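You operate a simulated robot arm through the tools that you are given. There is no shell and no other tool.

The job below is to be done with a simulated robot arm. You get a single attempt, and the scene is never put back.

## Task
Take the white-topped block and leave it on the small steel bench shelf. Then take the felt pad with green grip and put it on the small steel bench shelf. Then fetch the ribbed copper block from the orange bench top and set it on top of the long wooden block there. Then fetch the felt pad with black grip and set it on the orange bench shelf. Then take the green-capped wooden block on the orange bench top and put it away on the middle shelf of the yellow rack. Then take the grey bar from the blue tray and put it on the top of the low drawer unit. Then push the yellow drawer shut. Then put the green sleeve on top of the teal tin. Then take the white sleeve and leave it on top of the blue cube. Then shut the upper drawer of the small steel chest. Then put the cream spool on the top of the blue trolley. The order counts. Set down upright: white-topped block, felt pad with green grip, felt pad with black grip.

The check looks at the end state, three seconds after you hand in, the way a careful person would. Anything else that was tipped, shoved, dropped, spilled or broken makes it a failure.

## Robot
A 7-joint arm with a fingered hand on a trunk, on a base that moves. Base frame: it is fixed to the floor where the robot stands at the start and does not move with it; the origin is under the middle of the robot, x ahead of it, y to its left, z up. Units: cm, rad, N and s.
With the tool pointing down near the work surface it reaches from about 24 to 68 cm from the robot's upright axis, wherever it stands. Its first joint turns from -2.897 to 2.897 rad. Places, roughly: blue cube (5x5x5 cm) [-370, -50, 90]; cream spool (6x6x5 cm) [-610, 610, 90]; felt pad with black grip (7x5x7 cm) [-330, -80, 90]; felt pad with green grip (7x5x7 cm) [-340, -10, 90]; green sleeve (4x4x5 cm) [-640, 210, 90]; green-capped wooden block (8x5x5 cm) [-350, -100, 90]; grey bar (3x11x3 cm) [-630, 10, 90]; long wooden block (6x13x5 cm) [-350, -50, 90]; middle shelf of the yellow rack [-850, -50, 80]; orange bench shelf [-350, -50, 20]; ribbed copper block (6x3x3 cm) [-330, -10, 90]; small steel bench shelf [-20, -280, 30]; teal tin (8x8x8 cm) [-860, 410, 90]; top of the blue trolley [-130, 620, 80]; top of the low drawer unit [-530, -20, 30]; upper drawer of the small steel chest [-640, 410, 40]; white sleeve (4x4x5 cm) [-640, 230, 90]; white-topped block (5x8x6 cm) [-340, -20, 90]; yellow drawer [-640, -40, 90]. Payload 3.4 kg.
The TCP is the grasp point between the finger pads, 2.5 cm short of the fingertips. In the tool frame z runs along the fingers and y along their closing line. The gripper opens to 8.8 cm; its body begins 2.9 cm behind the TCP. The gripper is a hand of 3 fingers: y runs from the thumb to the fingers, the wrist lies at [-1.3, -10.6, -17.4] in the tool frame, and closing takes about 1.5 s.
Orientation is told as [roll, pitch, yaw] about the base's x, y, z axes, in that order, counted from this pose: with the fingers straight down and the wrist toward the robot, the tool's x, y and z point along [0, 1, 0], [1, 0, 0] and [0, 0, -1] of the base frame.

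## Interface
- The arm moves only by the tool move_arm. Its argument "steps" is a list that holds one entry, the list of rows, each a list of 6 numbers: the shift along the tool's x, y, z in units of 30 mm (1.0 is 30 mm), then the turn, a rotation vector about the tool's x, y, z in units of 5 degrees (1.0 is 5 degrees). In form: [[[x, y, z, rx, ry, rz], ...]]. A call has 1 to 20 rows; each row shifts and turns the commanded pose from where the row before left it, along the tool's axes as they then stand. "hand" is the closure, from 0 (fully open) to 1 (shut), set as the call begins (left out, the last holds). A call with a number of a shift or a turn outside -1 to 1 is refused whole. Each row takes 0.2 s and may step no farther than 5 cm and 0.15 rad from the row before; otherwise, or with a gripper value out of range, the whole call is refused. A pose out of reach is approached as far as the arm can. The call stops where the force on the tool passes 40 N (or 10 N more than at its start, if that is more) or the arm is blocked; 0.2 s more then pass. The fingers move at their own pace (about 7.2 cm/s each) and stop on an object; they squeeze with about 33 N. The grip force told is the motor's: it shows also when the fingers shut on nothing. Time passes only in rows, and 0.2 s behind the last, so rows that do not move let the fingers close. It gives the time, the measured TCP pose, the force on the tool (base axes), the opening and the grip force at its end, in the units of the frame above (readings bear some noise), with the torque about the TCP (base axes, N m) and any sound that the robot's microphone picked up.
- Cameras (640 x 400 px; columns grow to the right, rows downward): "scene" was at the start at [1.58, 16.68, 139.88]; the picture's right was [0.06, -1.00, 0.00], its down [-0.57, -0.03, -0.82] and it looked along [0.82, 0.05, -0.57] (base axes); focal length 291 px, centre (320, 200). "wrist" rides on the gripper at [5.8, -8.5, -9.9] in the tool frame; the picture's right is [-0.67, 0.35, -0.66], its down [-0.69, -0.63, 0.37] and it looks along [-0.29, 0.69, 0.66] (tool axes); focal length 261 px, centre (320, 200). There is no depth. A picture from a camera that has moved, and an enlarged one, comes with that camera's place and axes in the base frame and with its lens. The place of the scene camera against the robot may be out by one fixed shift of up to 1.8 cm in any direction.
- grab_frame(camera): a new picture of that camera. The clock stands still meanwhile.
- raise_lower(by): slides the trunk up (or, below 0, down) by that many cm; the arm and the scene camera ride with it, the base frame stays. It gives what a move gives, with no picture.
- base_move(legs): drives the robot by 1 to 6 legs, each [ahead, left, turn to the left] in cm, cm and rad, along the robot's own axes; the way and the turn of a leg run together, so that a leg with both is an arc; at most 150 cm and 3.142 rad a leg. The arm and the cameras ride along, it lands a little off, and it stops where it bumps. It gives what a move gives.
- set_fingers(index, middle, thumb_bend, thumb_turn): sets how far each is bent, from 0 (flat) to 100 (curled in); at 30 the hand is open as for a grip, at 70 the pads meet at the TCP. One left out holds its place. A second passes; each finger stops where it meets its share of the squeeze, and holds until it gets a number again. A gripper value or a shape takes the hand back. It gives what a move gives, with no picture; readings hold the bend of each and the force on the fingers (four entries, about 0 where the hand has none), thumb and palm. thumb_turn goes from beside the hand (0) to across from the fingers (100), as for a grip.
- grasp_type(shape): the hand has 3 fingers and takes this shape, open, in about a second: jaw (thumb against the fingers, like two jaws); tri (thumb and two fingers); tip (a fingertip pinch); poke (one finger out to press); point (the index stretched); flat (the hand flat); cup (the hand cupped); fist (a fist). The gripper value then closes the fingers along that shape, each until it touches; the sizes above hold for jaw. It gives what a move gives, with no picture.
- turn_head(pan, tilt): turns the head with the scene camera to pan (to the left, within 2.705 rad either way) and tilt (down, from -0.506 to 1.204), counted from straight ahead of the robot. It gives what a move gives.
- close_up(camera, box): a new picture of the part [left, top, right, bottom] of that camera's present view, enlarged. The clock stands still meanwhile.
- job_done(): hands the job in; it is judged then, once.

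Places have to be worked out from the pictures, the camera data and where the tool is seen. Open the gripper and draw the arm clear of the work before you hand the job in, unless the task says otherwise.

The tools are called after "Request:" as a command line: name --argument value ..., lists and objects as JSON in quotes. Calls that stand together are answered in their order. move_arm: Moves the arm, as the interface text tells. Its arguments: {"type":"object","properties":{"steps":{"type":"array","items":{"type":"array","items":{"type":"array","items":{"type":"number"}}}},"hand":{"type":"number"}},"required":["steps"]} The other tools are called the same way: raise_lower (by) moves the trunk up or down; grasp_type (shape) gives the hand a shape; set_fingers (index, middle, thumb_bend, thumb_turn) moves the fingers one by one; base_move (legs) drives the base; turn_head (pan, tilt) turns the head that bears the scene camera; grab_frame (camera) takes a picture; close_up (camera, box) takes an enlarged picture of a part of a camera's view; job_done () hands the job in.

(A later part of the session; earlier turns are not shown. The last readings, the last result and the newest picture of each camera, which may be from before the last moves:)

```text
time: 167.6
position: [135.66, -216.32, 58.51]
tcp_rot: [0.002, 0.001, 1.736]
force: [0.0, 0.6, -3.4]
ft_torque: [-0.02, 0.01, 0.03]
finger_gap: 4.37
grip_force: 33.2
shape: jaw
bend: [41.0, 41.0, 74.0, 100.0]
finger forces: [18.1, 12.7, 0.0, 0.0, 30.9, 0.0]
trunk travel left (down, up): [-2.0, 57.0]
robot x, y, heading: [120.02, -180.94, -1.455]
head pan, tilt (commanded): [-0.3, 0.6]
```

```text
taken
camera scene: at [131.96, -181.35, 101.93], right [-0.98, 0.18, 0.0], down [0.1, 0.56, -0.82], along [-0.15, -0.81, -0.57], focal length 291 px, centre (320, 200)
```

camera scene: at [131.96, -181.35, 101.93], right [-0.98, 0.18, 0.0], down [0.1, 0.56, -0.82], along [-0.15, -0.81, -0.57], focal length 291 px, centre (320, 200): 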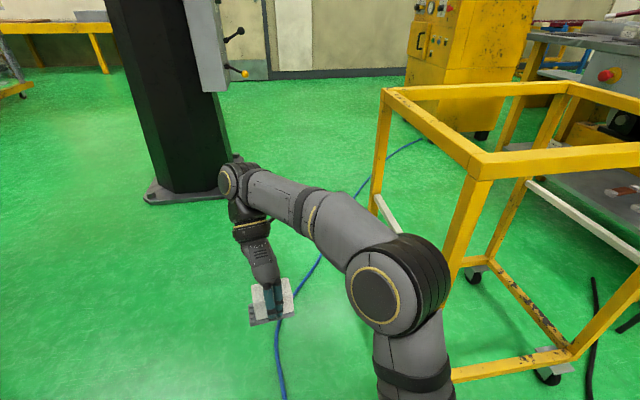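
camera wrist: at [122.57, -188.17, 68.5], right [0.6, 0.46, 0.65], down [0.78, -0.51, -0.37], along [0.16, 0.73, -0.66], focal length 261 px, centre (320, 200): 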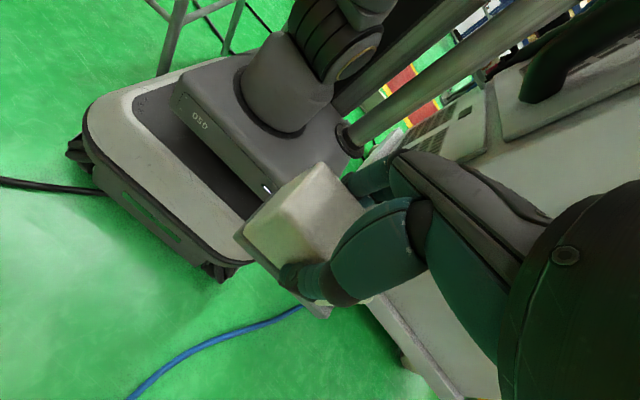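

I'm through the pinch at (120,-181). The frame spans about x 42..104, y -210..-270 and the pillar's plate starts near (159,-346). I turn the hand back to its carrying orientation before going on.

Request:
move_arm --steps '[[[0, 0, 0, 0, 0, 1], [0, 0, 0, 0, 0, 1], [0, 0, 0, 0, 0, 1], [0, 0, 0, 0, 0, 1], [0, 0, 0, 0, 0, 1], [0, 0, 0, 0, 0, 1], [0, 0, 0, 0, 0, 1], [0, 0, 0, 0, 0, 1], [0, 0, 0, 0, 0, 1], [0, 0, 0, 0, 0, 1], [0, 0, 0, 0, 0, 1], [0, 0, 0, 0, 0, 1], [0, 0, 0, 0, 0, 1], [0, 0, 0, 0, 0, 1], [0, 0, 0, 0, 0, 1], [0, 0, 0, 0, 0, 1], [0, 0, 0, 0, 0, 1], [0, 0, 0, 0, 0, 1]]]'

Request:
base_move --legs '[[0, 10, -0.12], [115, 0, 0]]'

```text
time: 171.4
position: [135.74, -216.31, 58.46]
tcp_rot: [0.001, 0.001, 0.165]
force: [-0.2, -0.4, -3.7]
ft_torque: [-0.01, 0.01, -0.01]
finger_gap: 4.37
grip_force: 32.8
shape: jaw
bend: [41.0, 41.0, 74.0, 100.0]
finger forces: [17.7, 12.9, 0.0, 0.0, 30.7, 0.0]
trunk travel left (down, up): [-2.0, 57.0]
robot x, y, heading: [119.7, -180.93, -1.454]
head pan, tilt (commanded): [-0.3, 0.6]
```

```text
time: 177.9
position: [140.88, -331.41, 58.4]
tcp_rot: [0.003, 0.002, 0.038]
force: [-0.1, -0.4, -2.4]
ft_torque: [-0.03, 0.01, -0.01]
finger_gap: 4.38
grip_force: 33.2
shape: jaw
bend: [41.0, 41.0, 74.0, 100.0]
finger forces: [17.7, 13.0, 0.0, 0.0, 30.8, 0.0]
trunk travel left (down, up): [-2.0, 57.0]
robot x, y, heading: [129.64, -294.02, -1.576]
head pan, tilt (commanded): [-0.3, 0.6]
```

Now at (130,-294). I turn right to face west and look at the small steel bench from its east side.

Request:
base_move --legs '[[0, 0, -1.57]]'

Request:
turn_head --pan 0.0 --tilt 0.4

Request:
grab_frame --camera "scene"

Request:
close_up --camera "scene" --box '[200, 100, 440, 250]'

```text
time: 182.2
position: [92.4, -305.42, 58.46]
tcp_rot: [0.001, 0.002, -1.533]
force: [-0.8, 0.3, -2.2]
ft_torque: [0.02, 0.0, 0.02]
finger_gap: 4.36
grip_force: 33.0
shape: jaw
bend: [41.0, 41.0, 74.0, 100.0]
finger forces: [17.3, 13.0, 0.0, 0.1, 30.5, 0.0]
trunk travel left (down, up): [-2.0, 57.0]
robot x, y, heading: [129.51, -294.36, 3.133]
head pan, tilt (commanded): [-0.3, 0.6]
```

```text
time: 182.9
position: [92.31, -305.31, 58.61]
tcp_rot: [0.0, 0.002, -1.534]
force: [0.6, 0.1, -3.0]
ft_torque: [0.0, 0.0, -0.01]
finger_gap: 4.37
grip_force: 32.7
shape: jaw
bend: [41.0, 41.0, 74.0, 100.0]
finger forces: [17.4, 12.9, 0.0, 0.0, 30.4, 0.1]
trunk travel left (down, up): [-2.0, 57.0]
robot x, y, heading: [129.63, -294.12, 3.137]
head pan, tilt (commanded): [0.0, 0.4]
```

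```text
taken
camera scene: at [125.04, -309.57, 103.75], right [0.01, 1.0, 0.0], down [0.39, 0.0, -0.92], along [-0.92, 0.01, -0.39], focal length 291 px, centre (320, 200)
```

scene: 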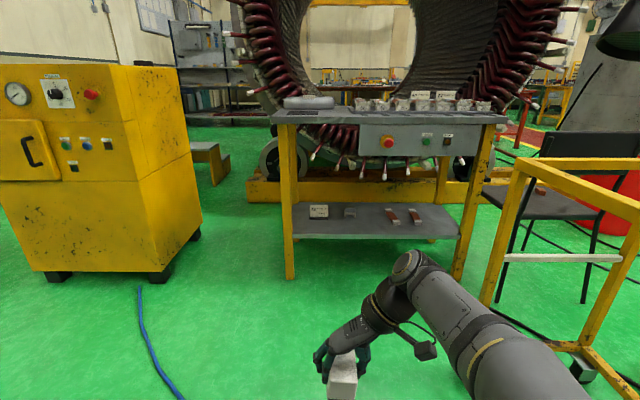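

```text
2.67 times, centred on (320, 175) of scene
camera zoom: at [125.04, -309.57, 103.75], right [0.01, 1.0, 0.0], down [0.39, 0.0, -0.92], along [-0.92, 0.01, -0.39], focal length 777 px, centre (320, 267)
```

zoom: 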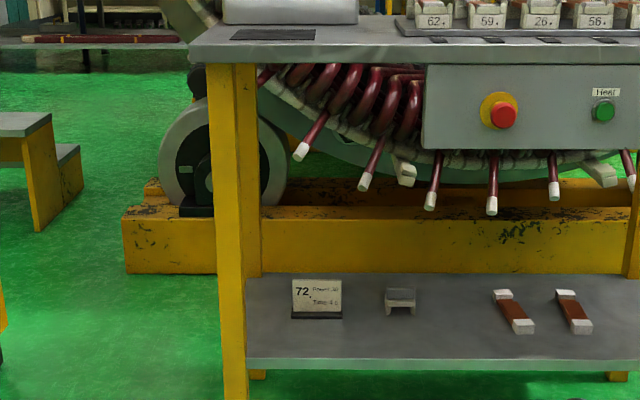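

From the east I see the shelf (edge x≈-6, z≈28–30) with a card sign (y≈-310), a small U-part (y≈-292) and two copper bars (y≈-267,-256); the strip x -7..-17 in front is free, and a control box hangs to z≈69 for y>-291. I drive west to about (45,-297).

Request:
base_move --legs '[[84, 3, 0]]'

Request:
turn_head --pan 0.0 --tilt 0.65

Request:
grab_frame --camera "scene"

Request:
grab_frame --camera "wrist"

```text
time: 187.4
position: [7.91, -307.62, 58.57]
tcp_rot: [0.0, 0.002, -1.536]
force: [0.5, -0.3, -1.8]
ft_torque: [0.06, 0.01, -0.04]
finger_gap: 4.36
grip_force: 33.4
shape: jaw
bend: [41.0, 41.0, 74.0, 100.0]
finger forces: [17.4, 13.0, 0.0, 0.1, 30.6, 0.0]
trunk travel left (down, up): [-2.0, 57.0]
robot x, y, heading: [45.34, -296.36, 3.131]
head pan, tilt (commanded): [0.0, 0.4]
```

```text
time: 188.2
position: [8.07, -307.63, 58.5]
tcp_rot: [0.0, 0.001, -1.537]
force: [0.7, -0.3, -2.8]
ft_torque: [0.0, -0.04, 0.04]
finger_gap: 4.37
grip_force: 33.1
shape: jaw
bend: [41.0, 41.0, 74.0, 100.0]
finger forces: [17.4, 13.0, 0.1, 0.0, 30.5, 0.0]
trunk travel left (down, up): [-2.0, 57.0]
robot x, y, heading: [45.14, -296.45, 3.133]
head pan, tilt (commanded): [0.0, 0.649]
```

```text
taken
camera scene: at [41.28, -311.94, 101.51], right [0.01, 1.0, 0.0], down [0.6, -0.01, -0.8], along [-0.8, 0.01, -0.6], focal length 291 px, centre (320, 200)
```

scene: 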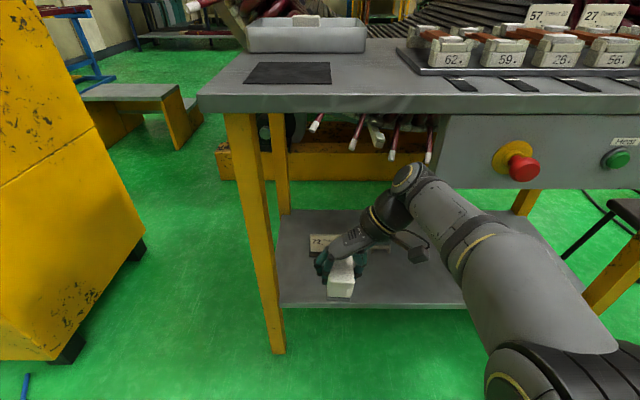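

```text
taken
camera wrist: at [13.48, -298.91, 68.49], right [-0.66, -0.37, 0.65], down [-0.71, 0.61, -0.37], along [-0.26, -0.7, -0.66], focal length 261 px, centre (320, 200)
```

wrist: 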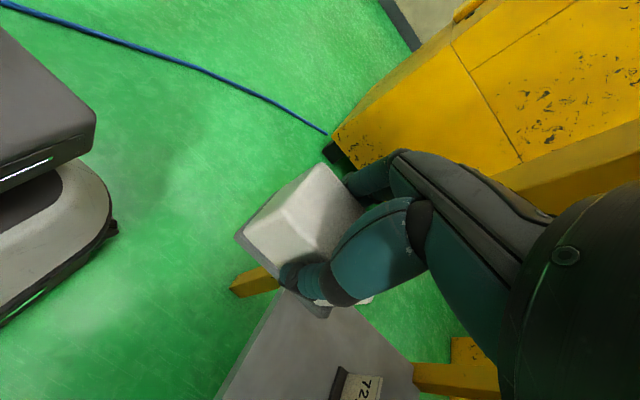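

The shelf works out at z≈26 with its edge at x≈-6. I first lower the hand outside the table to z≈36 and shift it to y≈-300, then I'll slide it in under the top.

Request:
move_arm --steps '[[[0, -0.32, 0.93, 0, 0, 0], [0, -0.32, 0.93, 0, 0, 0], [0, -0.32, 0.93, 0, 0, 0], [0, -0.32, 0.93, 0, 0, 0], [0, -0.32, 0.93, 0, 0, 0], [0, -0.32, 0.93, 0, 0, 0], [0, -0.32, 0.93, 0, 0, 0], [0, -0.32, 0.93, 0, 0, 0]]]'

Request:
grab_frame --camera "scene"

Request:
grab_frame --camera "wrist"

```text
time: 190.0
position: [7.81, -299.79, 36.2]
tcp_rot: [0.0, 0.002, -1.536]
force: [0.0, 0.0, -3.0]
ft_torque: [0.06, 0.02, -0.03]
finger_gap: 4.34
grip_force: 33.3
shape: jaw
bend: [41.0, 41.0, 74.0, 100.0]
finger forces: [17.3, 12.9, 0.0, 0.1, 30.6, 0.0]
trunk travel left (down, up): [-2.0, 57.0]
robot x, y, heading: [45.59, -296.71, 3.131]
head pan, tilt (commanded): [0.0, 0.649]
```

```text
taken
camera scene: at [41.29, -311.94, 101.51], right [0.01, 1.0, 0.0], down [0.6, -0.01, -0.8], along [-0.8, 0.01, -0.6], focal length 291 px, centre (320, 200)
```

scene: 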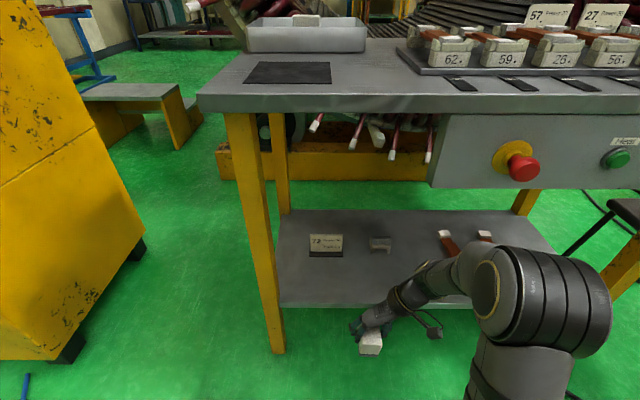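

```text
taken
camera wrist: at [13.24, -291.15, 46.14], right [-0.66, -0.37, 0.65], down [-0.71, 0.61, -0.37], along [-0.26, -0.7, -0.66], focal length 261 px, centre (320, 200)
```

wrist: 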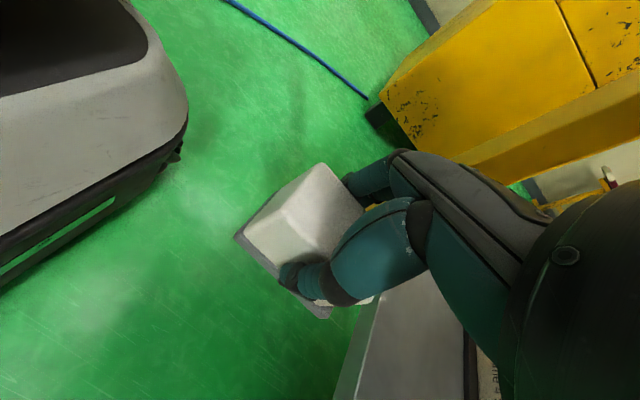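

I zoom the wrist view at the shelf edge to pin its height.

Request:
close_up --camera "wrist" --box '[260, 250, 500, 400]'

Request:
close_up --camera "scene" --box '[260, 200, 500, 350]'

```text
2.67 times, centred on (380, 325) of wrist
camera zoom: at [13.24, -291.15, 46.14], right [-0.66, -0.37, 0.65], down [-0.71, 0.61, -0.37], along [-0.26, -0.7, -0.66], focal length 695 px, centre (160, -133)
```

zoom: 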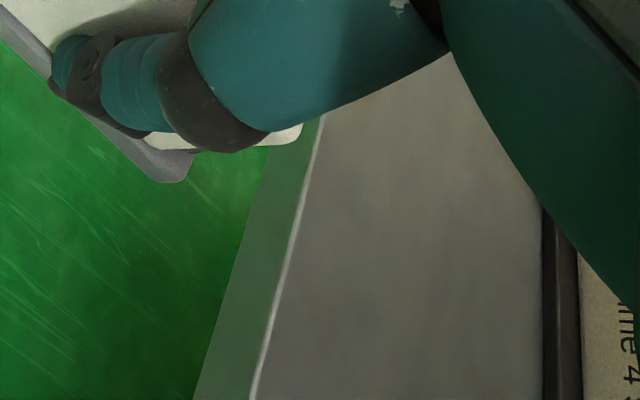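

```text
2.67 times, centred on (380, 275) of scene
camera zoom: at [41.29, -311.94, 101.51], right [0.01, 1.0, 0.0], down [0.6, -0.01, -0.8], along [-0.8, 0.01, -0.6], focal length 777 px, centre (160, 0)
```

zoom: 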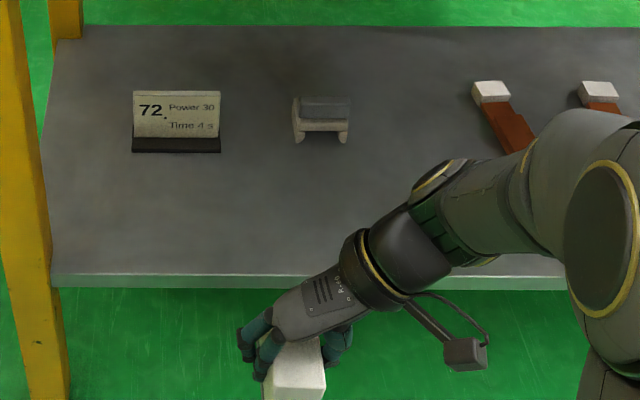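

Shelf top is at z≈28 (edge x≈-5.5); the block's underside is now at ≈32. I slide the hand straight in by ~21 cm.

Request:
move_arm --steps '[[[-0.9, 0, 0, 0, 0, 0], [-0.9, 0, 0, 0, 0, 0], [-0.9, 0, 0, 0, 0, 0], [-0.9, 0, 0, 0, 0, 0], [-0.9, 0, 0, 0, 0, 0], [-0.9, 0, 0, 0, 0, 0], [-0.9, 0, 0, 0, 0, 0]]]'

Request:
grab_frame --camera "scene"

Request:
grab_frame --camera "wrist"

```text
time: 191.6
position: [-11.17, -300.66, 36.09]
tcp_rot: [0.001, 0.004, -1.538]
force: [-0.3, -0.2, -3.1]
ft_torque: [0.02, 0.01, -0.01]
finger_gap: 4.35
grip_force: 32.9
shape: jaw
bend: [41.0, 41.0, 74.0, 100.0]
finger forces: [17.4, 13.0, 0.1, 0.0, 30.6, 0.1]
trunk travel left (down, up): [-2.0, 57.0]
robot x, y, heading: [45.53, -296.65, 3.133]
head pan, tilt (commanded): [0.0, 0.649]
```

```text
taken
camera scene: at [41.28, -311.93, 101.51], right [0.01, 1.0, 0.0], down [0.6, -0.01, -0.8], along [-0.8, 0.01, -0.6], focal length 291 px, centre (320, 200)
```

scene: 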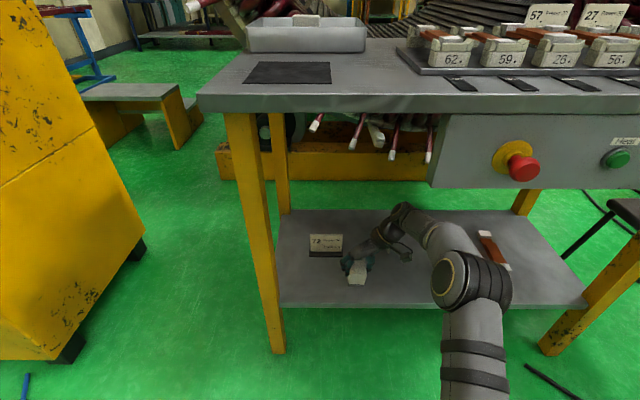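

```text
taken
camera wrist: at [-5.76, -291.93, 46.18], right [-0.66, -0.37, 0.65], down [-0.71, 0.61, -0.37], along [-0.26, -0.7, -0.66], focal length 261 px, centre (320, 200)
```

wrist: 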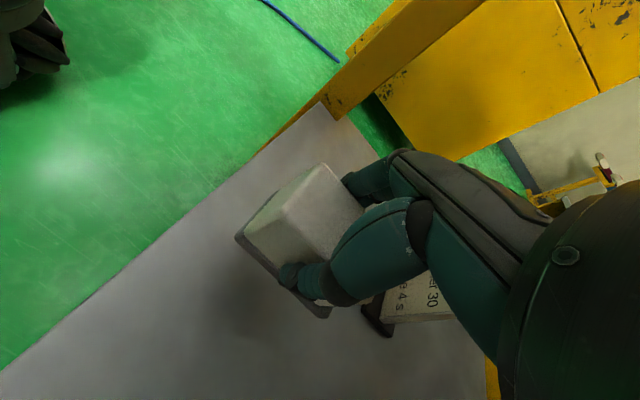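

The block hovers just over the shelf, clear of the card. I go 1.5 cm further in and lower by 3 cm.

Request:
move_arm --steps '[[[-0.5, 0, 0, 0, 0, 0], [0, 0, 0.3, 0, 0, 0], [0, 0, 0.3, 0, 0, 0], [0, 0, 0.3, 0, 0, 0], [0, 0, 0.15, 0, 0, 0]]]'

Request:
close_up --camera "scene" --box '[280, 200, 440, 300]'

Request:
grab_frame --camera "wrist"

```text
time: 192.8
position: [-12.74, -300.63, 33.13]
tcp_rot: [0.0, -0.002, -1.537]
force: [1.2, 0.4, 0.3]
ft_torque: [0.05, -0.03, 0.03]
finger_gap: 4.37
grip_force: 33.9
shape: jaw
bend: [41.0, 41.0, 74.0, 100.0]
finger forces: [18.3, 13.0, 0.0, 0.0, 30.7, 0.0]
trunk travel left (down, up): [-2.0, 57.0]
robot x, y, heading: [45.48, -296.36, 3.137]
head pan, tilt (commanded): [0.0, 0.649]
```

```text
4.00 times, centred on (360, 250) of scene
camera zoom: at [41.3, -311.93, 101.51], right [0.01, 1.0, 0.0], down [0.6, -0.01, -0.8], along [-0.8, 0.01, -0.6], focal length 1165 px, centre (160, 0)
```

zoom: 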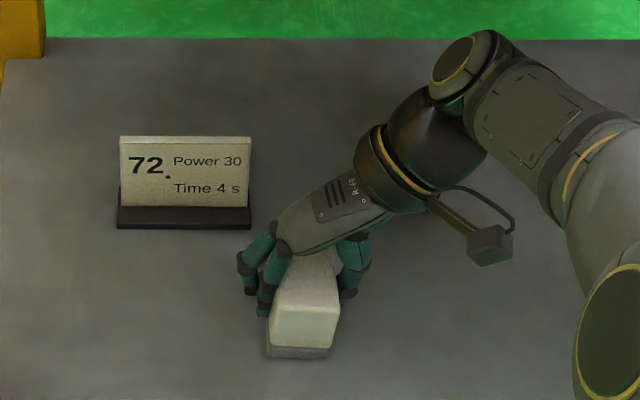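

```text
taken
camera wrist: at [-7.19, -291.95, 43.06], right [-0.66, -0.37, 0.66], down [-0.71, 0.61, -0.36], along [-0.26, -0.7, -0.66], focal length 261 px, centre (320, 200)
```

wrist: 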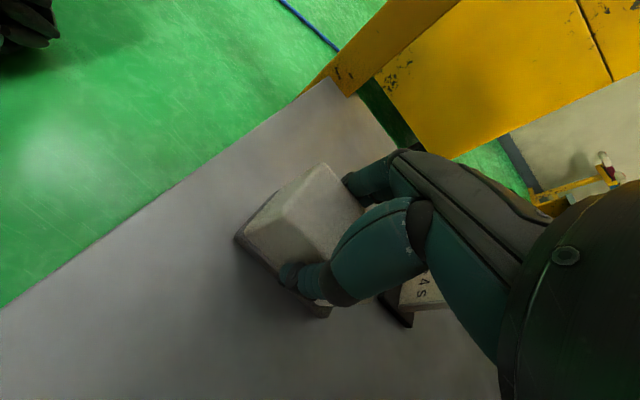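

Vertical force rose from -2.8 to +0.3 N, so the block is just touching. I lower a few millimetres more to confirm seating.

Request:
move_arm --steps '[[[0, 0, 0.05, 0, 0, 0], [0, 0, 0.05, 0, 0, 0]]]'

```text
time: 193.4
position: [-12.66, -300.77, 32.97]
tcp_rot: [-0.003, 0.001, -1.537]
force: [0.3, -1.3, 15.5]
ft_torque: [0.2, -0.08, -0.03]
finger_gap: 4.36
grip_force: 32.7
shape: jaw
bend: [41.0, 41.0, 74.0, 100.0]
finger forces: [23.4, 12.4, 0.0, 0.0, 32.4, 0.1]
trunk travel left (down, up): [-2.0, 57.0]
robot x, y, heading: [45.39, -296.56, 3.135]
head pan, tilt (commanded): [0.0, 0.649]
```

Seated (15 N). I open the hand.

Request:
move_arm --steps '[[[0, 0, -0.03, 0, 0, 0], [0, 0, 0, 0, 0, 0], [0, 0, 0, 0, 0, 0], [0, 0, 0, 0, 0, 0], [0, 0, 0, 0, 0, 0], [0, 0, 0, 0, 0, 0], [0, 0, 0, 0, 0, 0], [0, 0, 0, 0, 0, 0]]]' --hand 0

Request:
close_up --camera "scene" --box '[280, 200, 440, 300]'

Request:
grab_frame --camera "wrist"

```text
time: 195.2
position: [-12.71, -300.68, 32.87]
tcp_rot: [0.001, 0.002, -1.535]
force: [-0.3, 0.3, 0.4]
ft_torque: [0.0, -0.02, -0.01]
finger_gap: 8.76
grip_force: 0.0
shape: jaw
bend: [30.0, 30.0, 30.0, 98.0]
finger forces: [0.0, 0.0, 0.1, 0.1, 0.1, 0.0]
trunk travel left (down, up): [-2.0, 57.0]
robot x, y, heading: [45.21, -296.61, 3.13]
head pan, tilt (commanded): [0.0, 0.649]
```

```text
4.00 times, centred on (360, 250) of scene
camera zoom: at [41.29, -311.93, 101.5], right [0.01, 1.0, 0.0], down [0.6, -0.01, -0.8], along [-0.8, 0.01, -0.6], focal length 1165 px, centre (160, 0)
```

zoom: 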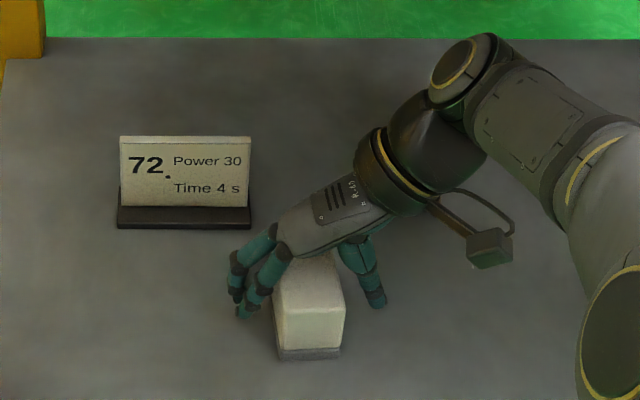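

```text
taken
camera wrist: at [-7.17, -291.93, 42.81], right [-0.66, -0.37, 0.65], down [-0.71, 0.61, -0.37], along [-0.26, -0.7, -0.66], focal length 261 px, centre (320, 200)
```

wrist: 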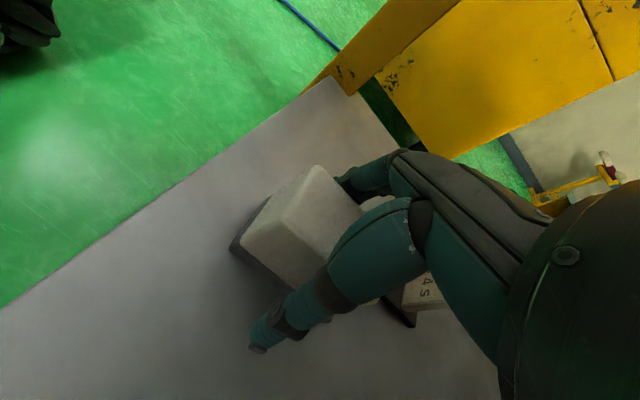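

The block stands upright on the shelf. I lift the open hand 7 cm clear of it and draw straight out.

Request:
move_arm --steps '[[[0, 0, -0.6, 0, 0, 0], [0, 0, -0.6, 0, 0, 0], [0, 0, -0.6, 0, 0, 0], [0, 0, -0.5, 0, 0, 0], [0.9, 0, 0, 0, 0, 0], [0.9, 0, 0, 0, 0, 0], [0.9, 0, 0, 0, 0, 0], [0.9, 0, 0, 0, 0, 0], [0.9, 0, 0, 0, 0, 0], [0.9, 0, 0, 0, 0, 0], [0.9, 0, 0, 0, 0, 0], [0.9, 0, 0, 0, 0, 0]]]'

Request:
close_up --camera "scene" --box '[260, 190, 500, 340]'

```text
time: 197.8
position: [8.94, -299.85, 39.8]
tcp_rot: [0.0, 0.001, -1.537]
force: [-0.3, 0.0, 0.3]
ft_torque: [0.03, -0.01, 0.0]
finger_gap: 8.77
grip_force: 0.1
shape: jaw
bend: [30.0, 30.0, 30.0, 98.0]
finger forces: [0.0, 0.0, 0.0, 0.0, 0.0, 0.0]
trunk travel left (down, up): [-2.0, 57.0]
robot x, y, heading: [45.22, -296.78, 3.132]
head pan, tilt (commanded): [0.0, 0.649]
```

```text
2.67 times, centred on (380, 265) of scene
camera zoom: at [41.29, -311.93, 101.5], right [0.01, 1.0, 0.0], down [0.6, -0.01, -0.8], along [-0.8, 0.01, -0.6], focal length 777 px, centre (160, 27)
```

zoom: 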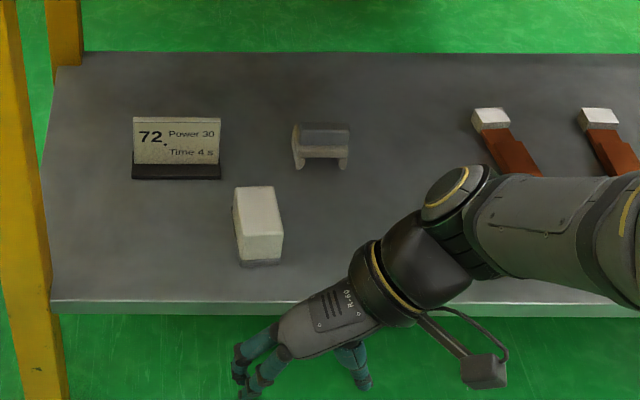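

Task 1's block stands upright on the shelf. I raise the hand to carrying height and retrace the path: back east, turn to face south, back north.

Request:
move_arm --steps '[[[0, 0.2, -0.9, 0, 0, 0], [0, 0.2, -0.9, 0, 0, 0], [0, 0.2, -0.9, 0, 0, 0], [0, 0.2, -0.9, 0, 0, 0], [0, 0.2, -0.9, 0, 0, 0], [0, 0.2, -0.9, 0, 0, 0], [0, 0.2, -0.9, 0, 0, 0]]]'

Request:
base_move --legs '[[-84, -3, 0], [0, 0, 1.577]]'

```text
time: 199.4
position: [9.12, -304.01, 58.71]
tcp_rot: [0.001, 0.002, -1.537]
force: [0.7, -1.1, 0.2]
ft_torque: [0.01, -0.02, -0.01]
finger_gap: 8.76
grip_force: 0.0
shape: jaw
bend: [30.0, 30.0, 30.0, 98.0]
finger forces: [0.0, 0.1, 0.0, 0.1, 0.1, 0.0]
trunk travel left (down, up): [-2.0, 57.0]
robot x, y, heading: [45.38, -296.32, 3.137]
head pan, tilt (commanded): [0.0, 0.649]
```

```text
time: 207.7
position: [136.39, -330.82, 58.72]
tcp_rot: [-0.002, 0.003, 0.023]
force: [0.1, -0.4, -0.3]
ft_torque: [-0.02, -0.02, -0.02]
finger_gap: 8.72
grip_force: 0.0
shape: jaw
bend: [30.0, 30.0, 30.0, 98.0]
finger forces: [0.0, 0.0, 0.0, 0.0, 0.1, 0.0]
trunk travel left (down, up): [-2.0, 57.0]
robot x, y, heading: [129.41, -294.56, -1.593]
head pan, tilt (commanded): [0.0, 0.649]
```

At (129.4,-294.6). I correct the heading, back up north to y≈-181 at x≈129.6 and take the 0.12 rad slanted heading at (120,-181) as before.

Request:
base_move --legs '[[0, 0, 0.02], [-113.5, 0, 0], [0, -10, 0.12]]'

Request:
turn_head --pan -1.57 --tilt 0.9

Request:
grab_frame --camera "scene"

```text
time: 214.6
position: [131.53, -216.14, 58.54]
tcp_rot: [0.001, 0.002, 0.174]
force: [0.6, 0.8, 0.3]
ft_torque: [0.01, 0.02, 0.04]
finger_gap: 8.77
grip_force: 0.1
shape: jaw
bend: [30.0, 30.0, 30.0, 98.0]
finger forces: [0.1, 0.1, 0.0, 0.0, 0.0, 0.0]
trunk travel left (down, up): [-2.0, 57.0]
robot x, y, heading: [118.51, -181.62, -1.439]
head pan, tilt (commanded): [0.0, 0.649]
```

```text
time: 216.2
position: [131.52, -216.09, 58.63]
tcp_rot: [-0.001, 0.0, 0.173]
force: [0.2, 0.7, -0.5]
ft_torque: [-0.02, 0.02, 0.0]
finger_gap: 8.76
grip_force: 0.0
shape: jaw
bend: [30.0, 30.0, 30.0, 98.0]
finger forces: [0.0, 0.0, 0.0, 0.1, 0.1, 0.1]
trunk travel left (down, up): [-2.0, 57.0]
robot x, y, heading: [119.29, -181.14, -1.438]
head pan, tilt (commanded): [-1.571, 0.901]
```

```text
taken
camera scene: at [125.22, -174.04, 99.46], right [-0.13, 0.99, 0.0], down [0.78, 0.1, -0.62], along [-0.62, -0.08, -0.78], focal length 291 px, centre (320, 200)
```

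scene: 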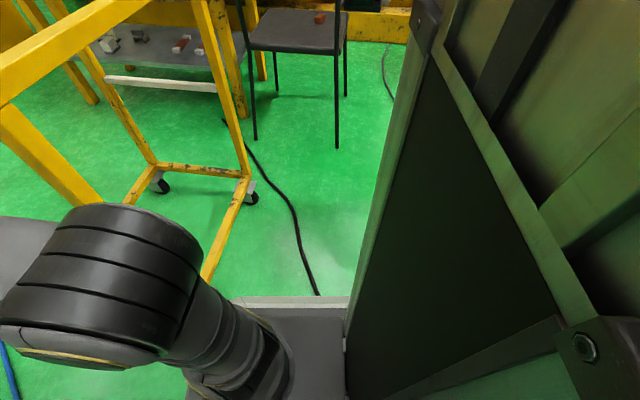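

From the camera pose I'm at (118.6,-180.9), heading -1.439. I retrace the slanted passage backward past the stool leg and hose.

Request:
base_move --legs '[[-38.2, -2.3, 0]]'

Request:
grab_frame --camera "scene"

```text
time: 218.7
position: [124.27, -177.94, 58.57]
tcp_rot: [-0.001, 0.002, 0.176]
force: [-0.1, -0.3, -0.9]
ft_torque: [0.0, 0.01, 0.03]
finger_gap: 8.76
grip_force: 0.0
shape: jaw
bend: [30.0, 30.0, 30.0, 98.0]
finger forces: [0.0, 0.0, 0.0, 0.1, 0.0, 0.0]
trunk travel left (down, up): [-2.0, 57.0]
robot x, y, heading: [111.91, -143.15, -1.442]
head pan, tilt (commanded): [-1.571, 0.901]
```

```text
taken
camera scene: at [117.89, -135.81, 99.45], right [-0.13, 0.99, 0.0], down [0.78, 0.1, -0.62], along [-0.62, -0.08, -0.78], focal length 291 px, centre (320, 200)
```

scene: 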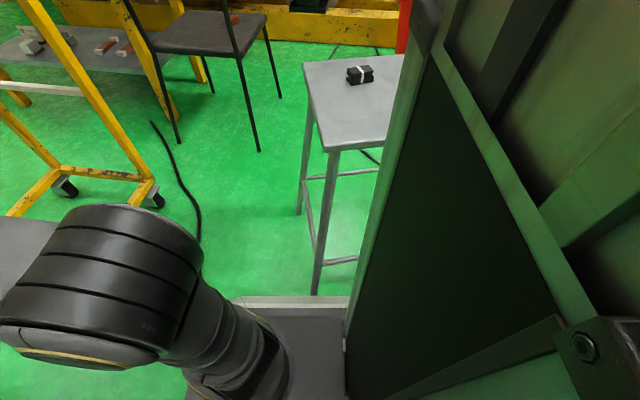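

Past the leg at (111.3,-142.7). Next backward leg past the hose, then straighten the heading.

Request:
base_move --legs '[[-25.6, 2.6, 0]]'

Request:
grab_frame --camera "scene"

```text
time: 220.5
position: [123.57, -152.28, 58.66]
tcp_rot: [0.001, 0.003, 0.174]
force: [-0.5, -0.3, 0.6]
ft_torque: [-0.03, -0.02, -0.01]
finger_gap: 8.75
grip_force: 0.1
shape: jaw
bend: [30.0, 30.0, 30.0, 98.0]
finger forces: [0.0, 0.0, 0.0, 0.1, 0.0, 0.0]
trunk travel left (down, up): [-2.0, 57.0]
robot x, y, heading: [110.97, -117.45, -1.441]
head pan, tilt (commanded): [-1.571, 0.901]
```

```text
taken
camera scene: at [117.19, -110.25, 99.45], right [-0.13, 0.99, 0.0], down [0.78, 0.1, -0.62], along [-0.62, -0.08, -0.78], focal length 291 px, centre (320, 200)
```

scene: 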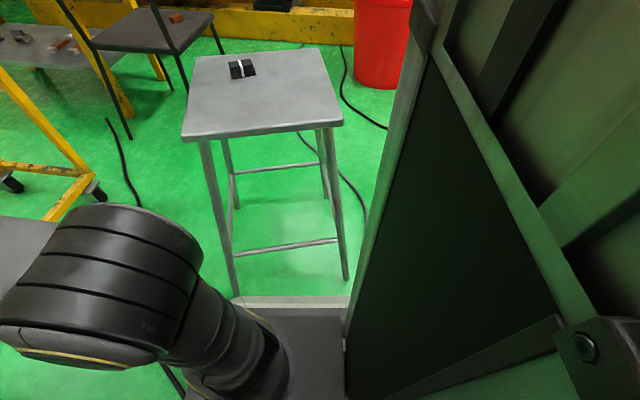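

Clear at (110.6,-117). I straighten, back out north (shifting right to avoid the lever knob), then raise the trunk.

Request:
base_move --legs '[[0, 0, -0.13], [-10, 0, 0], [-16, -6.5, 0], [-25, 0, 0]]'

Request:
raise_lower --by 38

```text
time: 224.8
position: [112.49, -102.84, 58.64]
tcp_rot: [-0.001, 0.002, 0.049]
force: [1.1, 0.0, 0.8]
ft_torque: [-0.01, 0.01, -0.01]
finger_gap: 8.76
grip_force: 0.0
shape: jaw
bend: [30.0, 30.0, 30.0, 98.0]
finger forces: [0.0, 0.1, 0.1, 0.0, 0.1, 0.1]
trunk travel left (down, up): [-2.0, 57.0]
robot x, y, heading: [104.18, -66.66, -1.571]
head pan, tilt (commanded): [-1.571, 0.901]
```

```text
time: 228.4
position: [112.51, -102.88, 96.65]
tcp_rot: [0.0, 0.001, 0.047]
force: [0.3, 0.5, -0.8]
ft_torque: [-0.01, 0.0, -0.02]
finger_gap: 8.76
grip_force: 0.1
shape: jaw
bend: [30.0, 30.0, 30.0, 98.0]
finger forces: [0.1, 0.0, 0.1, 0.1, 0.2, 0.0]
trunk travel left (down, up): [-40.0, 19.0]
robot x, y, heading: [104.4, -66.69, -1.563]
head pan, tilt (commanded): [-1.571, 0.901]
```

Now I strafe west, turn to face west, slide north into the aisle, and drive down to the orange bench.

Request:
base_move --legs '[[0, -44, 0], [0, 0, -1.57], [0, -150, 0]]'

Request:
turn_head --pan 0.0 --tilt 0.7

Request:
base_move --legs '[[150, 0, 0], [150, 0, 0]]'

```text
time: 241.9
position: [23.28, 75.1, 96.67]
tcp_rot: [0.0, 0.002, -1.513]
force: [-0.5, -0.5, 1.5]
ft_torque: [-0.03, 0.01, 0.02]
finger_gap: 8.77
grip_force: 0.1
shape: jaw
bend: [30.0, 30.0, 30.0, 98.0]
finger forces: [0.0, 0.1, 0.1, 0.1, 0.1, 0.1]
trunk travel left (down, up): [-40.0, 19.0]
robot x, y, heading: [59.27, 83.6, -3.13]
head pan, tilt (commanded): [-1.571, 0.901]
```

```text
time: 243.6
position: [23.29, 74.88, 96.58]
tcp_rot: [0.0, 0.002, -1.513]
force: [-0.3, -0.2, -0.1]
ft_torque: [-0.02, -0.02, -0.01]
finger_gap: 8.81
grip_force: 0.2
shape: jaw
bend: [30.0, 30.0, 30.0, 98.0]
finger forces: [0.0, 0.1, 0.0, 0.0, 0.1, 0.0]
trunk travel left (down, up): [-40.0, 19.0]
robot x, y, heading: [59.43, 83.25, -3.127]
head pan, tilt (commanded): [0.0, 0.7]
```

```text
time: 258.1
position: [-276.87, 68.34, 96.59]
tcp_rot: [0.0, 0.003, -1.506]
force: [0.0, 0.3, 0.6]
ft_torque: [0.0, -0.03, 0.0]
finger_gap: 8.74
grip_force: 0.0
shape: jaw
bend: [30.0, 30.0, 30.0, 98.0]
finger forces: [0.1, 0.0, 0.0, 0.1, 0.0, 0.0]
trunk travel left (down, up): [-40.0, 19.0]
robot x, y, heading: [-241.02, 77.03, -3.125]
head pan, tilt (commanded): [0.0, 0.7]
```

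Back near the orange bench at (-241,77). I straighten and enter the bay in front of the bench, aiming for y≈-5 opposite the green-grip pad.

Request:
base_move --legs '[[0, 0, -0.016], [25, 0, 0], [0, 80, 0]]'

Request:
grab_frame --camera "scene"

Request:
close_up --camera "scene" --box '[280, 80, 480, 205]'

```text
time: 264.1
position: [-301.56, -11.34, 96.69]
tcp_rot: [-0.001, 0.002, -1.518]
force: [0.7, -0.3, -0.1]
ft_torque: [0.0, 0.0, -0.01]
finger_gap: 8.77
grip_force: 0.1
shape: jaw
bend: [30.0, 30.0, 30.0, 98.0]
finger forces: [0.0, 0.0, 0.0, 0.0, 0.0, 0.0]
trunk travel left (down, up): [-40.0, 19.0]
robot x, y, heading: [-265.41, -2.95, -3.132]
head pan, tilt (commanded): [0.0, 0.7]
```

```text
taken
camera scene: at [-269.03, -18.68, 139.07], right [-0.01, 1.0, 0.0], down [0.64, 0.01, -0.76], along [-0.76, -0.01, -0.64], focal length 291 px, centre (320, 200)
```

scene: 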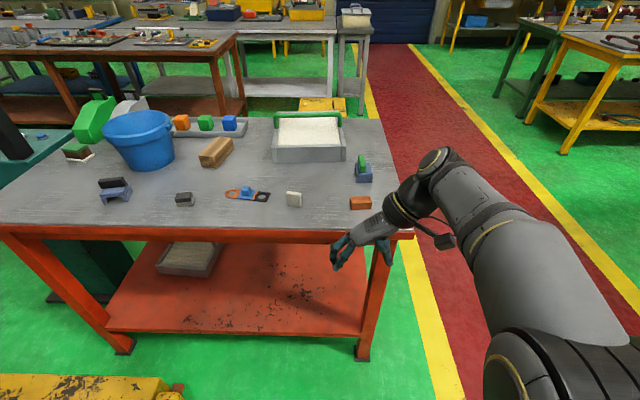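

```text
3.20 times, centred on (380, 142) of scene
camera zoom: at [-269.03, -18.68, 139.07], right [-0.01, 1.0, 0.0], down [0.64, 0.01, -0.76], along [-0.76, -0.01, -0.64], focal length 932 px, centre (128, 384)
```

zoom: 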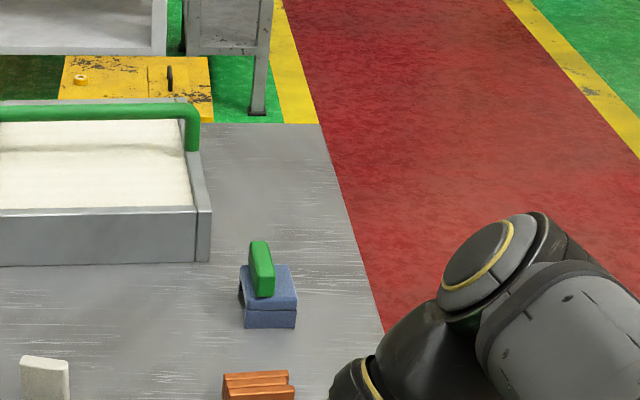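

The pad sits at about (-340,-5.6), 7 cm along x, 5 along y, with its green grip running along x. I raise the hand a little and drive closer.

Request:
move_arm --steps '[[[0, 0, -1, 0, 0, 0], [0, 0, -1, 0, 0, 0], [0, 0, 0, 0, 0, 0.6]]]'

Request:
base_move --legs '[[23, 0, -0.008]]'

Request:
grab_frame --camera "wrist"

Request:
grab_frame --camera "scene"

```text
time: 264.9
position: [-301.45, -11.23, 102.66]
tcp_rot: [0.001, 0.002, -1.569]
force: [-0.4, 0.3, 0.1]
ft_torque: [0.0, -0.01, -0.03]
finger_gap: 8.79
grip_force: 0.0
shape: jaw
bend: [30.0, 30.0, 30.0, 98.0]
finger forces: [0.0, 0.1, 0.1, 0.0, 0.1, 0.1]
trunk travel left (down, up): [-40.0, 19.0]
robot x, y, heading: [-265.56, -3.14, -3.136]
head pan, tilt (commanded): [0.0, 0.7]
```

```text
time: 266.6
position: [-324.56, -11.25, 102.67]
tcp_rot: [-0.001, 0.001, -1.579]
force: [-0.4, 0.2, 0.4]
ft_torque: [0.0, -0.04, 0.0]
finger_gap: 8.76
grip_force: 0.0
shape: jaw
bend: [30.0, 30.0, 30.0, 98.0]
finger forces: [0.1, 0.0, 0.0, 0.1, 0.1, 0.0]
trunk travel left (down, up): [-40.0, 19.0]
robot x, y, heading: [-288.85, -3.13, -3.139]
head pan, tilt (commanded): [0.0, 0.7]
```

```text
taken
camera wrist: at [-318.75, -2.78, 112.62], right [-0.67, -0.34, 0.65], down [-0.68, 0.63, -0.37], along [-0.29, -0.69, -0.66], focal length 261 px, centre (320, 200)
```

wrist: 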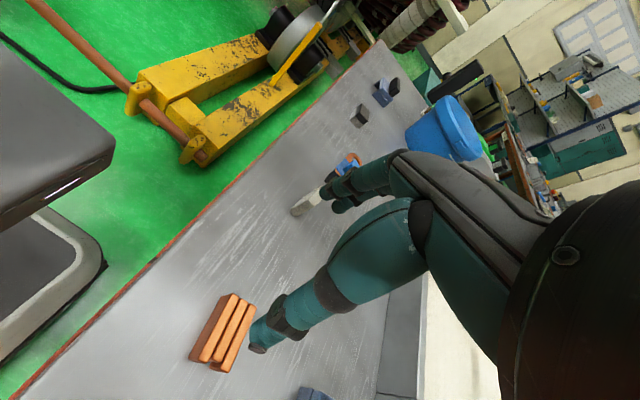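

```text
taken
camera scene: at [-292.19, -18.78, 139.07], right [0.0, 1.0, 0.0], down [0.64, 0.0, -0.76], along [-0.76, 0.0, -0.64], focal length 291 px, centre (320, 200)
```

scene: 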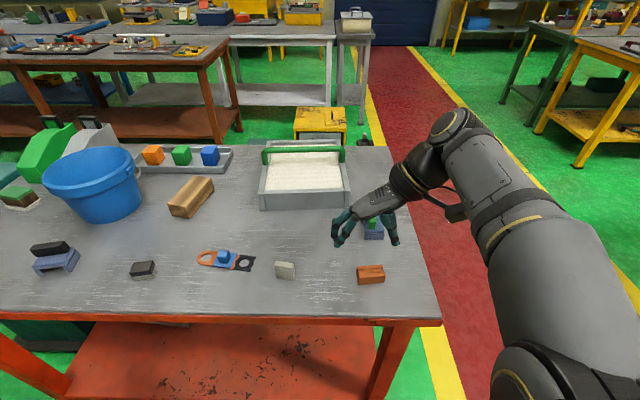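

I move over the pad, still high.

Request:
move_arm --steps '[[[-0.87, -0.32, 0, 0, 0, 0], [-0.87, -0.32, 0, 0, 0, 0], [-0.87, -0.32, 0, 0, 0, 0], [-0.87, -0.32, 0, 0, 0, 0], [-0.87, -0.32, 0, 0, 0, 0]]]'

Request:
grab_frame --camera "wrist"

Request:
close_up --camera "scene" --box '[300, 170, 460, 270]'

```text
time: 267.9
position: [-337.65, -6.44, 102.67]
tcp_rot: [0.0, 0.002, -1.58]
force: [-0.1, 0.3, -0.5]
ft_torque: [0.01, 0.0, 0.02]
finger_gap: 8.75
grip_force: 0.1
shape: jaw
bend: [30.0, 30.0, 30.0, 98.0]
finger forces: [0.0, 0.1, 0.1, 0.1, 0.0, 0.0]
trunk travel left (down, up): [-40.0, 19.0]
robot x, y, heading: [-288.75, -3.23, -3.136]
head pan, tilt (commanded): [0.0, 0.7]
```

```text
taken
camera wrist: at [-331.8, 2.12, 112.7], right [-0.67, -0.34, 0.65], down [-0.68, 0.63, -0.37], along [-0.29, -0.69, -0.66], focal length 261 px, centre (320, 200)
```

wrist: 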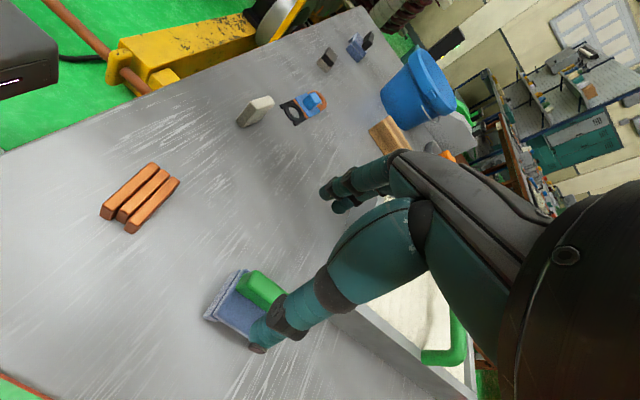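

```text
4.00 times, centred on (380, 220) of scene
camera zoom: at [-292.2, -18.77, 139.07], right [0.0, 1.0, 0.0], down [0.64, 0.0, -0.76], along [-0.76, 0.0, -0.64], focal length 1165 px, centre (80, 120)
```

zoom: 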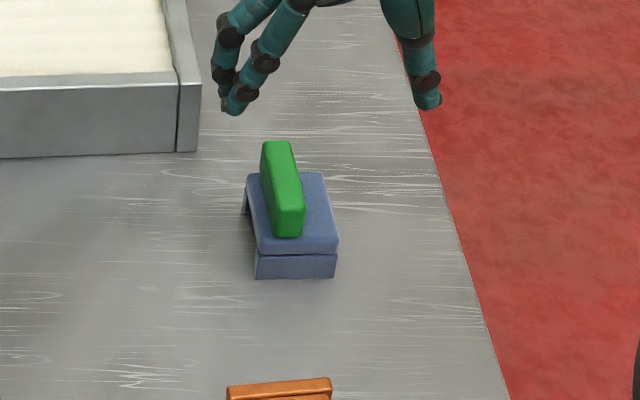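

The pad is aligned with x; its green grip is centred at about (-340,-6.4), ~1.8 cm thick, top at z≈93. I centre over it and descend to z≈91.8.

Request:
move_arm --steps '[[[-0.75, 0, 0, 0, 0, 0], [0, 0, 0.73, 0, 0, 0], [0, 0, 0.73, 0, 0, 0], [0, 0, 0.73, 0, 0, 0], [0, 0, 0.73, 0, 0, 0], [0, 0, 0.7, 0, 0, 0]]]'

Request:
grab_frame --camera "wrist"

Request:
close_up --camera "scene" --box '[300, 170, 460, 270]'

```text
time: 269.2
position: [-339.87, -6.41, 91.7]
tcp_rot: [0.0, 0.001, -1.576]
force: [-1.3, -0.9, -0.2]
ft_torque: [0.03, 0.03, 0.03]
finger_gap: 8.74
grip_force: 0.1
shape: jaw
bend: [30.0, 30.0, 30.0, 98.0]
finger forces: [0.0, 0.0, 0.0, 0.0, 0.0, 0.0]
trunk travel left (down, up): [-40.0, 19.0]
robot x, y, heading: [-288.49, -3.44, -3.141]
head pan, tilt (commanded): [0.0, 0.7]
```

```text
taken
camera wrist: at [-334.05, 2.14, 101.72], right [-0.67, -0.35, 0.66], down [-0.68, 0.63, -0.36], along [-0.29, -0.69, -0.66], focal length 261 px, centre (320, 200)
```

wrist: 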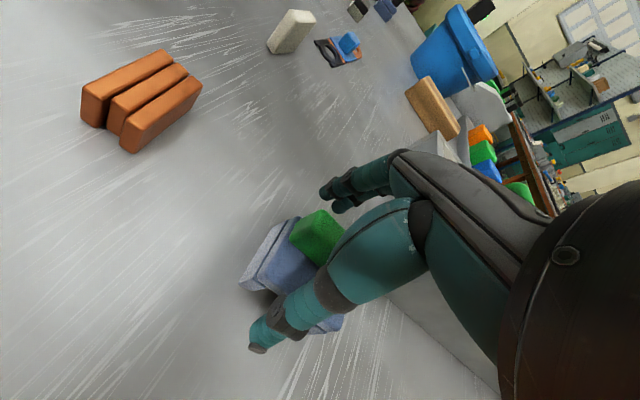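

```text
4.00 times, centred on (380, 220) of scene
camera zoom: at [-292.19, -18.78, 139.07], right [0.0, 1.0, 0.0], down [0.64, 0.0, -0.76], along [-0.76, 0.0, -0.64], focal length 1165 px, centre (80, 120)
```

zoom: 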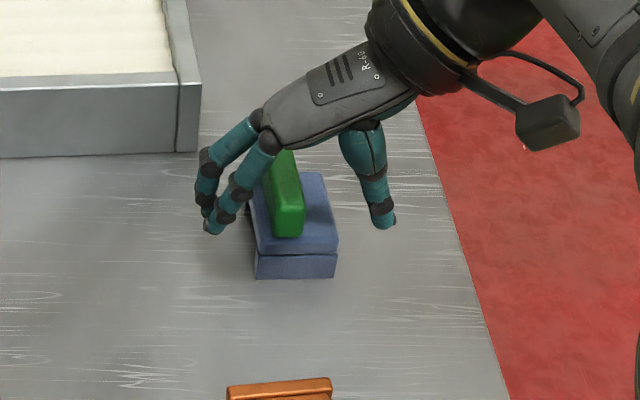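

Hand straddles the grip, centred. I close.

Request:
move_arm --steps '[[[0, 0, 0, 0, 0, 0], [0, 0, 0, 0, 0, 0], [0, 0, 0, 0, 0, 0], [0, 0, 0, 0, 0, 0], [0, 0, 0, 0, 0, 0], [0, 0, 0, 0, 0, 0], [0, 0, 0, 0, 0, 0], [0, 0, 0, 0, 0, 0], [0, 0, 0, 0, 0, 0]]]' --hand 1

Request:
close_up --camera "scene" --box '[300, 170, 460, 270]'

```text
time: 271.2
position: [-339.89, -6.31, 91.75]
tcp_rot: [-0.002, 0.0, -1.576]
force: [-3.6, -1.7, 14.0]
ft_torque: [-0.15, 0.09, -0.08]
finger_gap: 3.34
grip_force: 33.2
shape: jaw
bend: [74.0, 48.0, 73.0, 100.0]
finger forces: [21.9, 14.8, 0.1, 0.0, 30.0, 0.0]
trunk travel left (down, up): [-40.0, 19.0]
robot x, y, heading: [-288.58, -3.25, -3.141]
head pan, tilt (commanded): [0.0, 0.7]
```

```text
4.00 times, centred on (380, 220) of scene
camera zoom: at [-292.1, -18.8, 139.08], right [0.0, 1.0, 0.0], down [0.64, 0.0, -0.77], along [-0.77, 0.0, -0.64], focal length 1165 px, centre (80, 120)
```

zoom: 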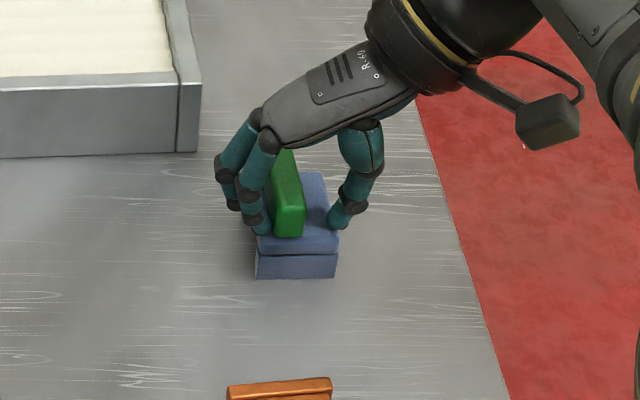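

The gap (3.3 cm) is wider than the grip and the vertical force rose to 14 N: the fingertips are jamming on the blue pad's top rather than the grip. I open, rise 1.7 cm and look.

Request:
move_arm --steps '[[[0, 0, 0, 0, 0, 0], [0, 0, 0, 0, 0, 0], [0, 0, 0, 0, 0, 0], [0, 0, 0, 0, 0, 0], [0, 0, 0, 0, 0, 0], [0, 0, 0, 0, 0, 0], [0, 0, 0, 0, 0, 0], [0, 0, -0.28, 0, 0, 0], [0, 0, -0.28, 0, 0, 0]]]' --hand 0

Request:
close_up --camera "scene" --box '[300, 170, 460, 270]'

Request:
close_up --camera "wrist" --box '[200, 170, 440, 320]'

```text
time: 273.2
position: [-339.75, -6.36, 93.47]
tcp_rot: [0.001, 0.001, -1.578]
force: [0.0, 0.1, -0.4]
ft_torque: [-0.01, 0.0, 0.0]
finger_gap: 8.74
grip_force: 0.1
shape: jaw
bend: [30.0, 30.0, 30.0, 98.0]
finger forces: [0.1, 0.1, 0.1, 0.1, 0.0, 0.1]
trunk travel left (down, up): [-40.0, 19.0]
robot x, y, heading: [-288.3, -3.37, -3.144]
head pan, tilt (commanded): [0.0, 0.7]
```

```text
4.00 times, centred on (380, 220) of scene
camera zoom: at [-292.19, -18.78, 139.07], right [0.0, 1.0, 0.0], down [0.64, 0.0, -0.76], along [-0.76, 0.0, -0.64], focal length 1165 px, centre (80, 120)
```

zoom: 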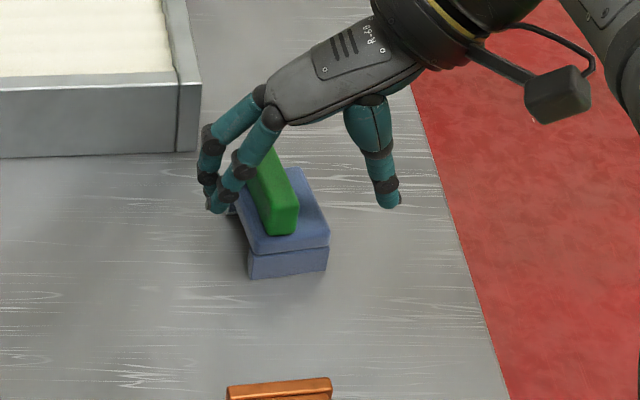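

```text
2.67 times, centred on (320, 245) of wrist
camera zoom: at [-334.04, 2.15, 103.44], right [-0.67, -0.34, 0.65], down [-0.68, 0.63, -0.37], along [-0.29, -0.69, -0.66], focal length 695 px, centre (320, 80)
```

zoom: 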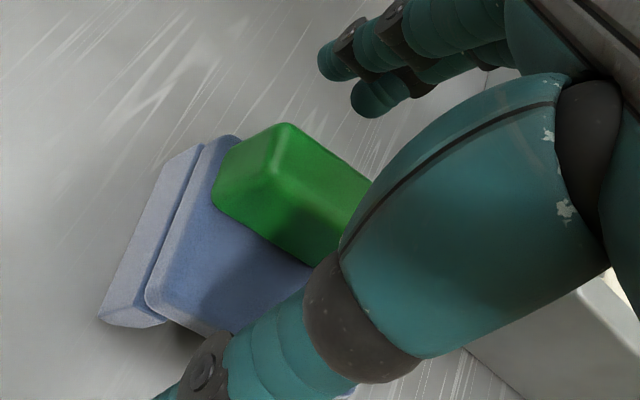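

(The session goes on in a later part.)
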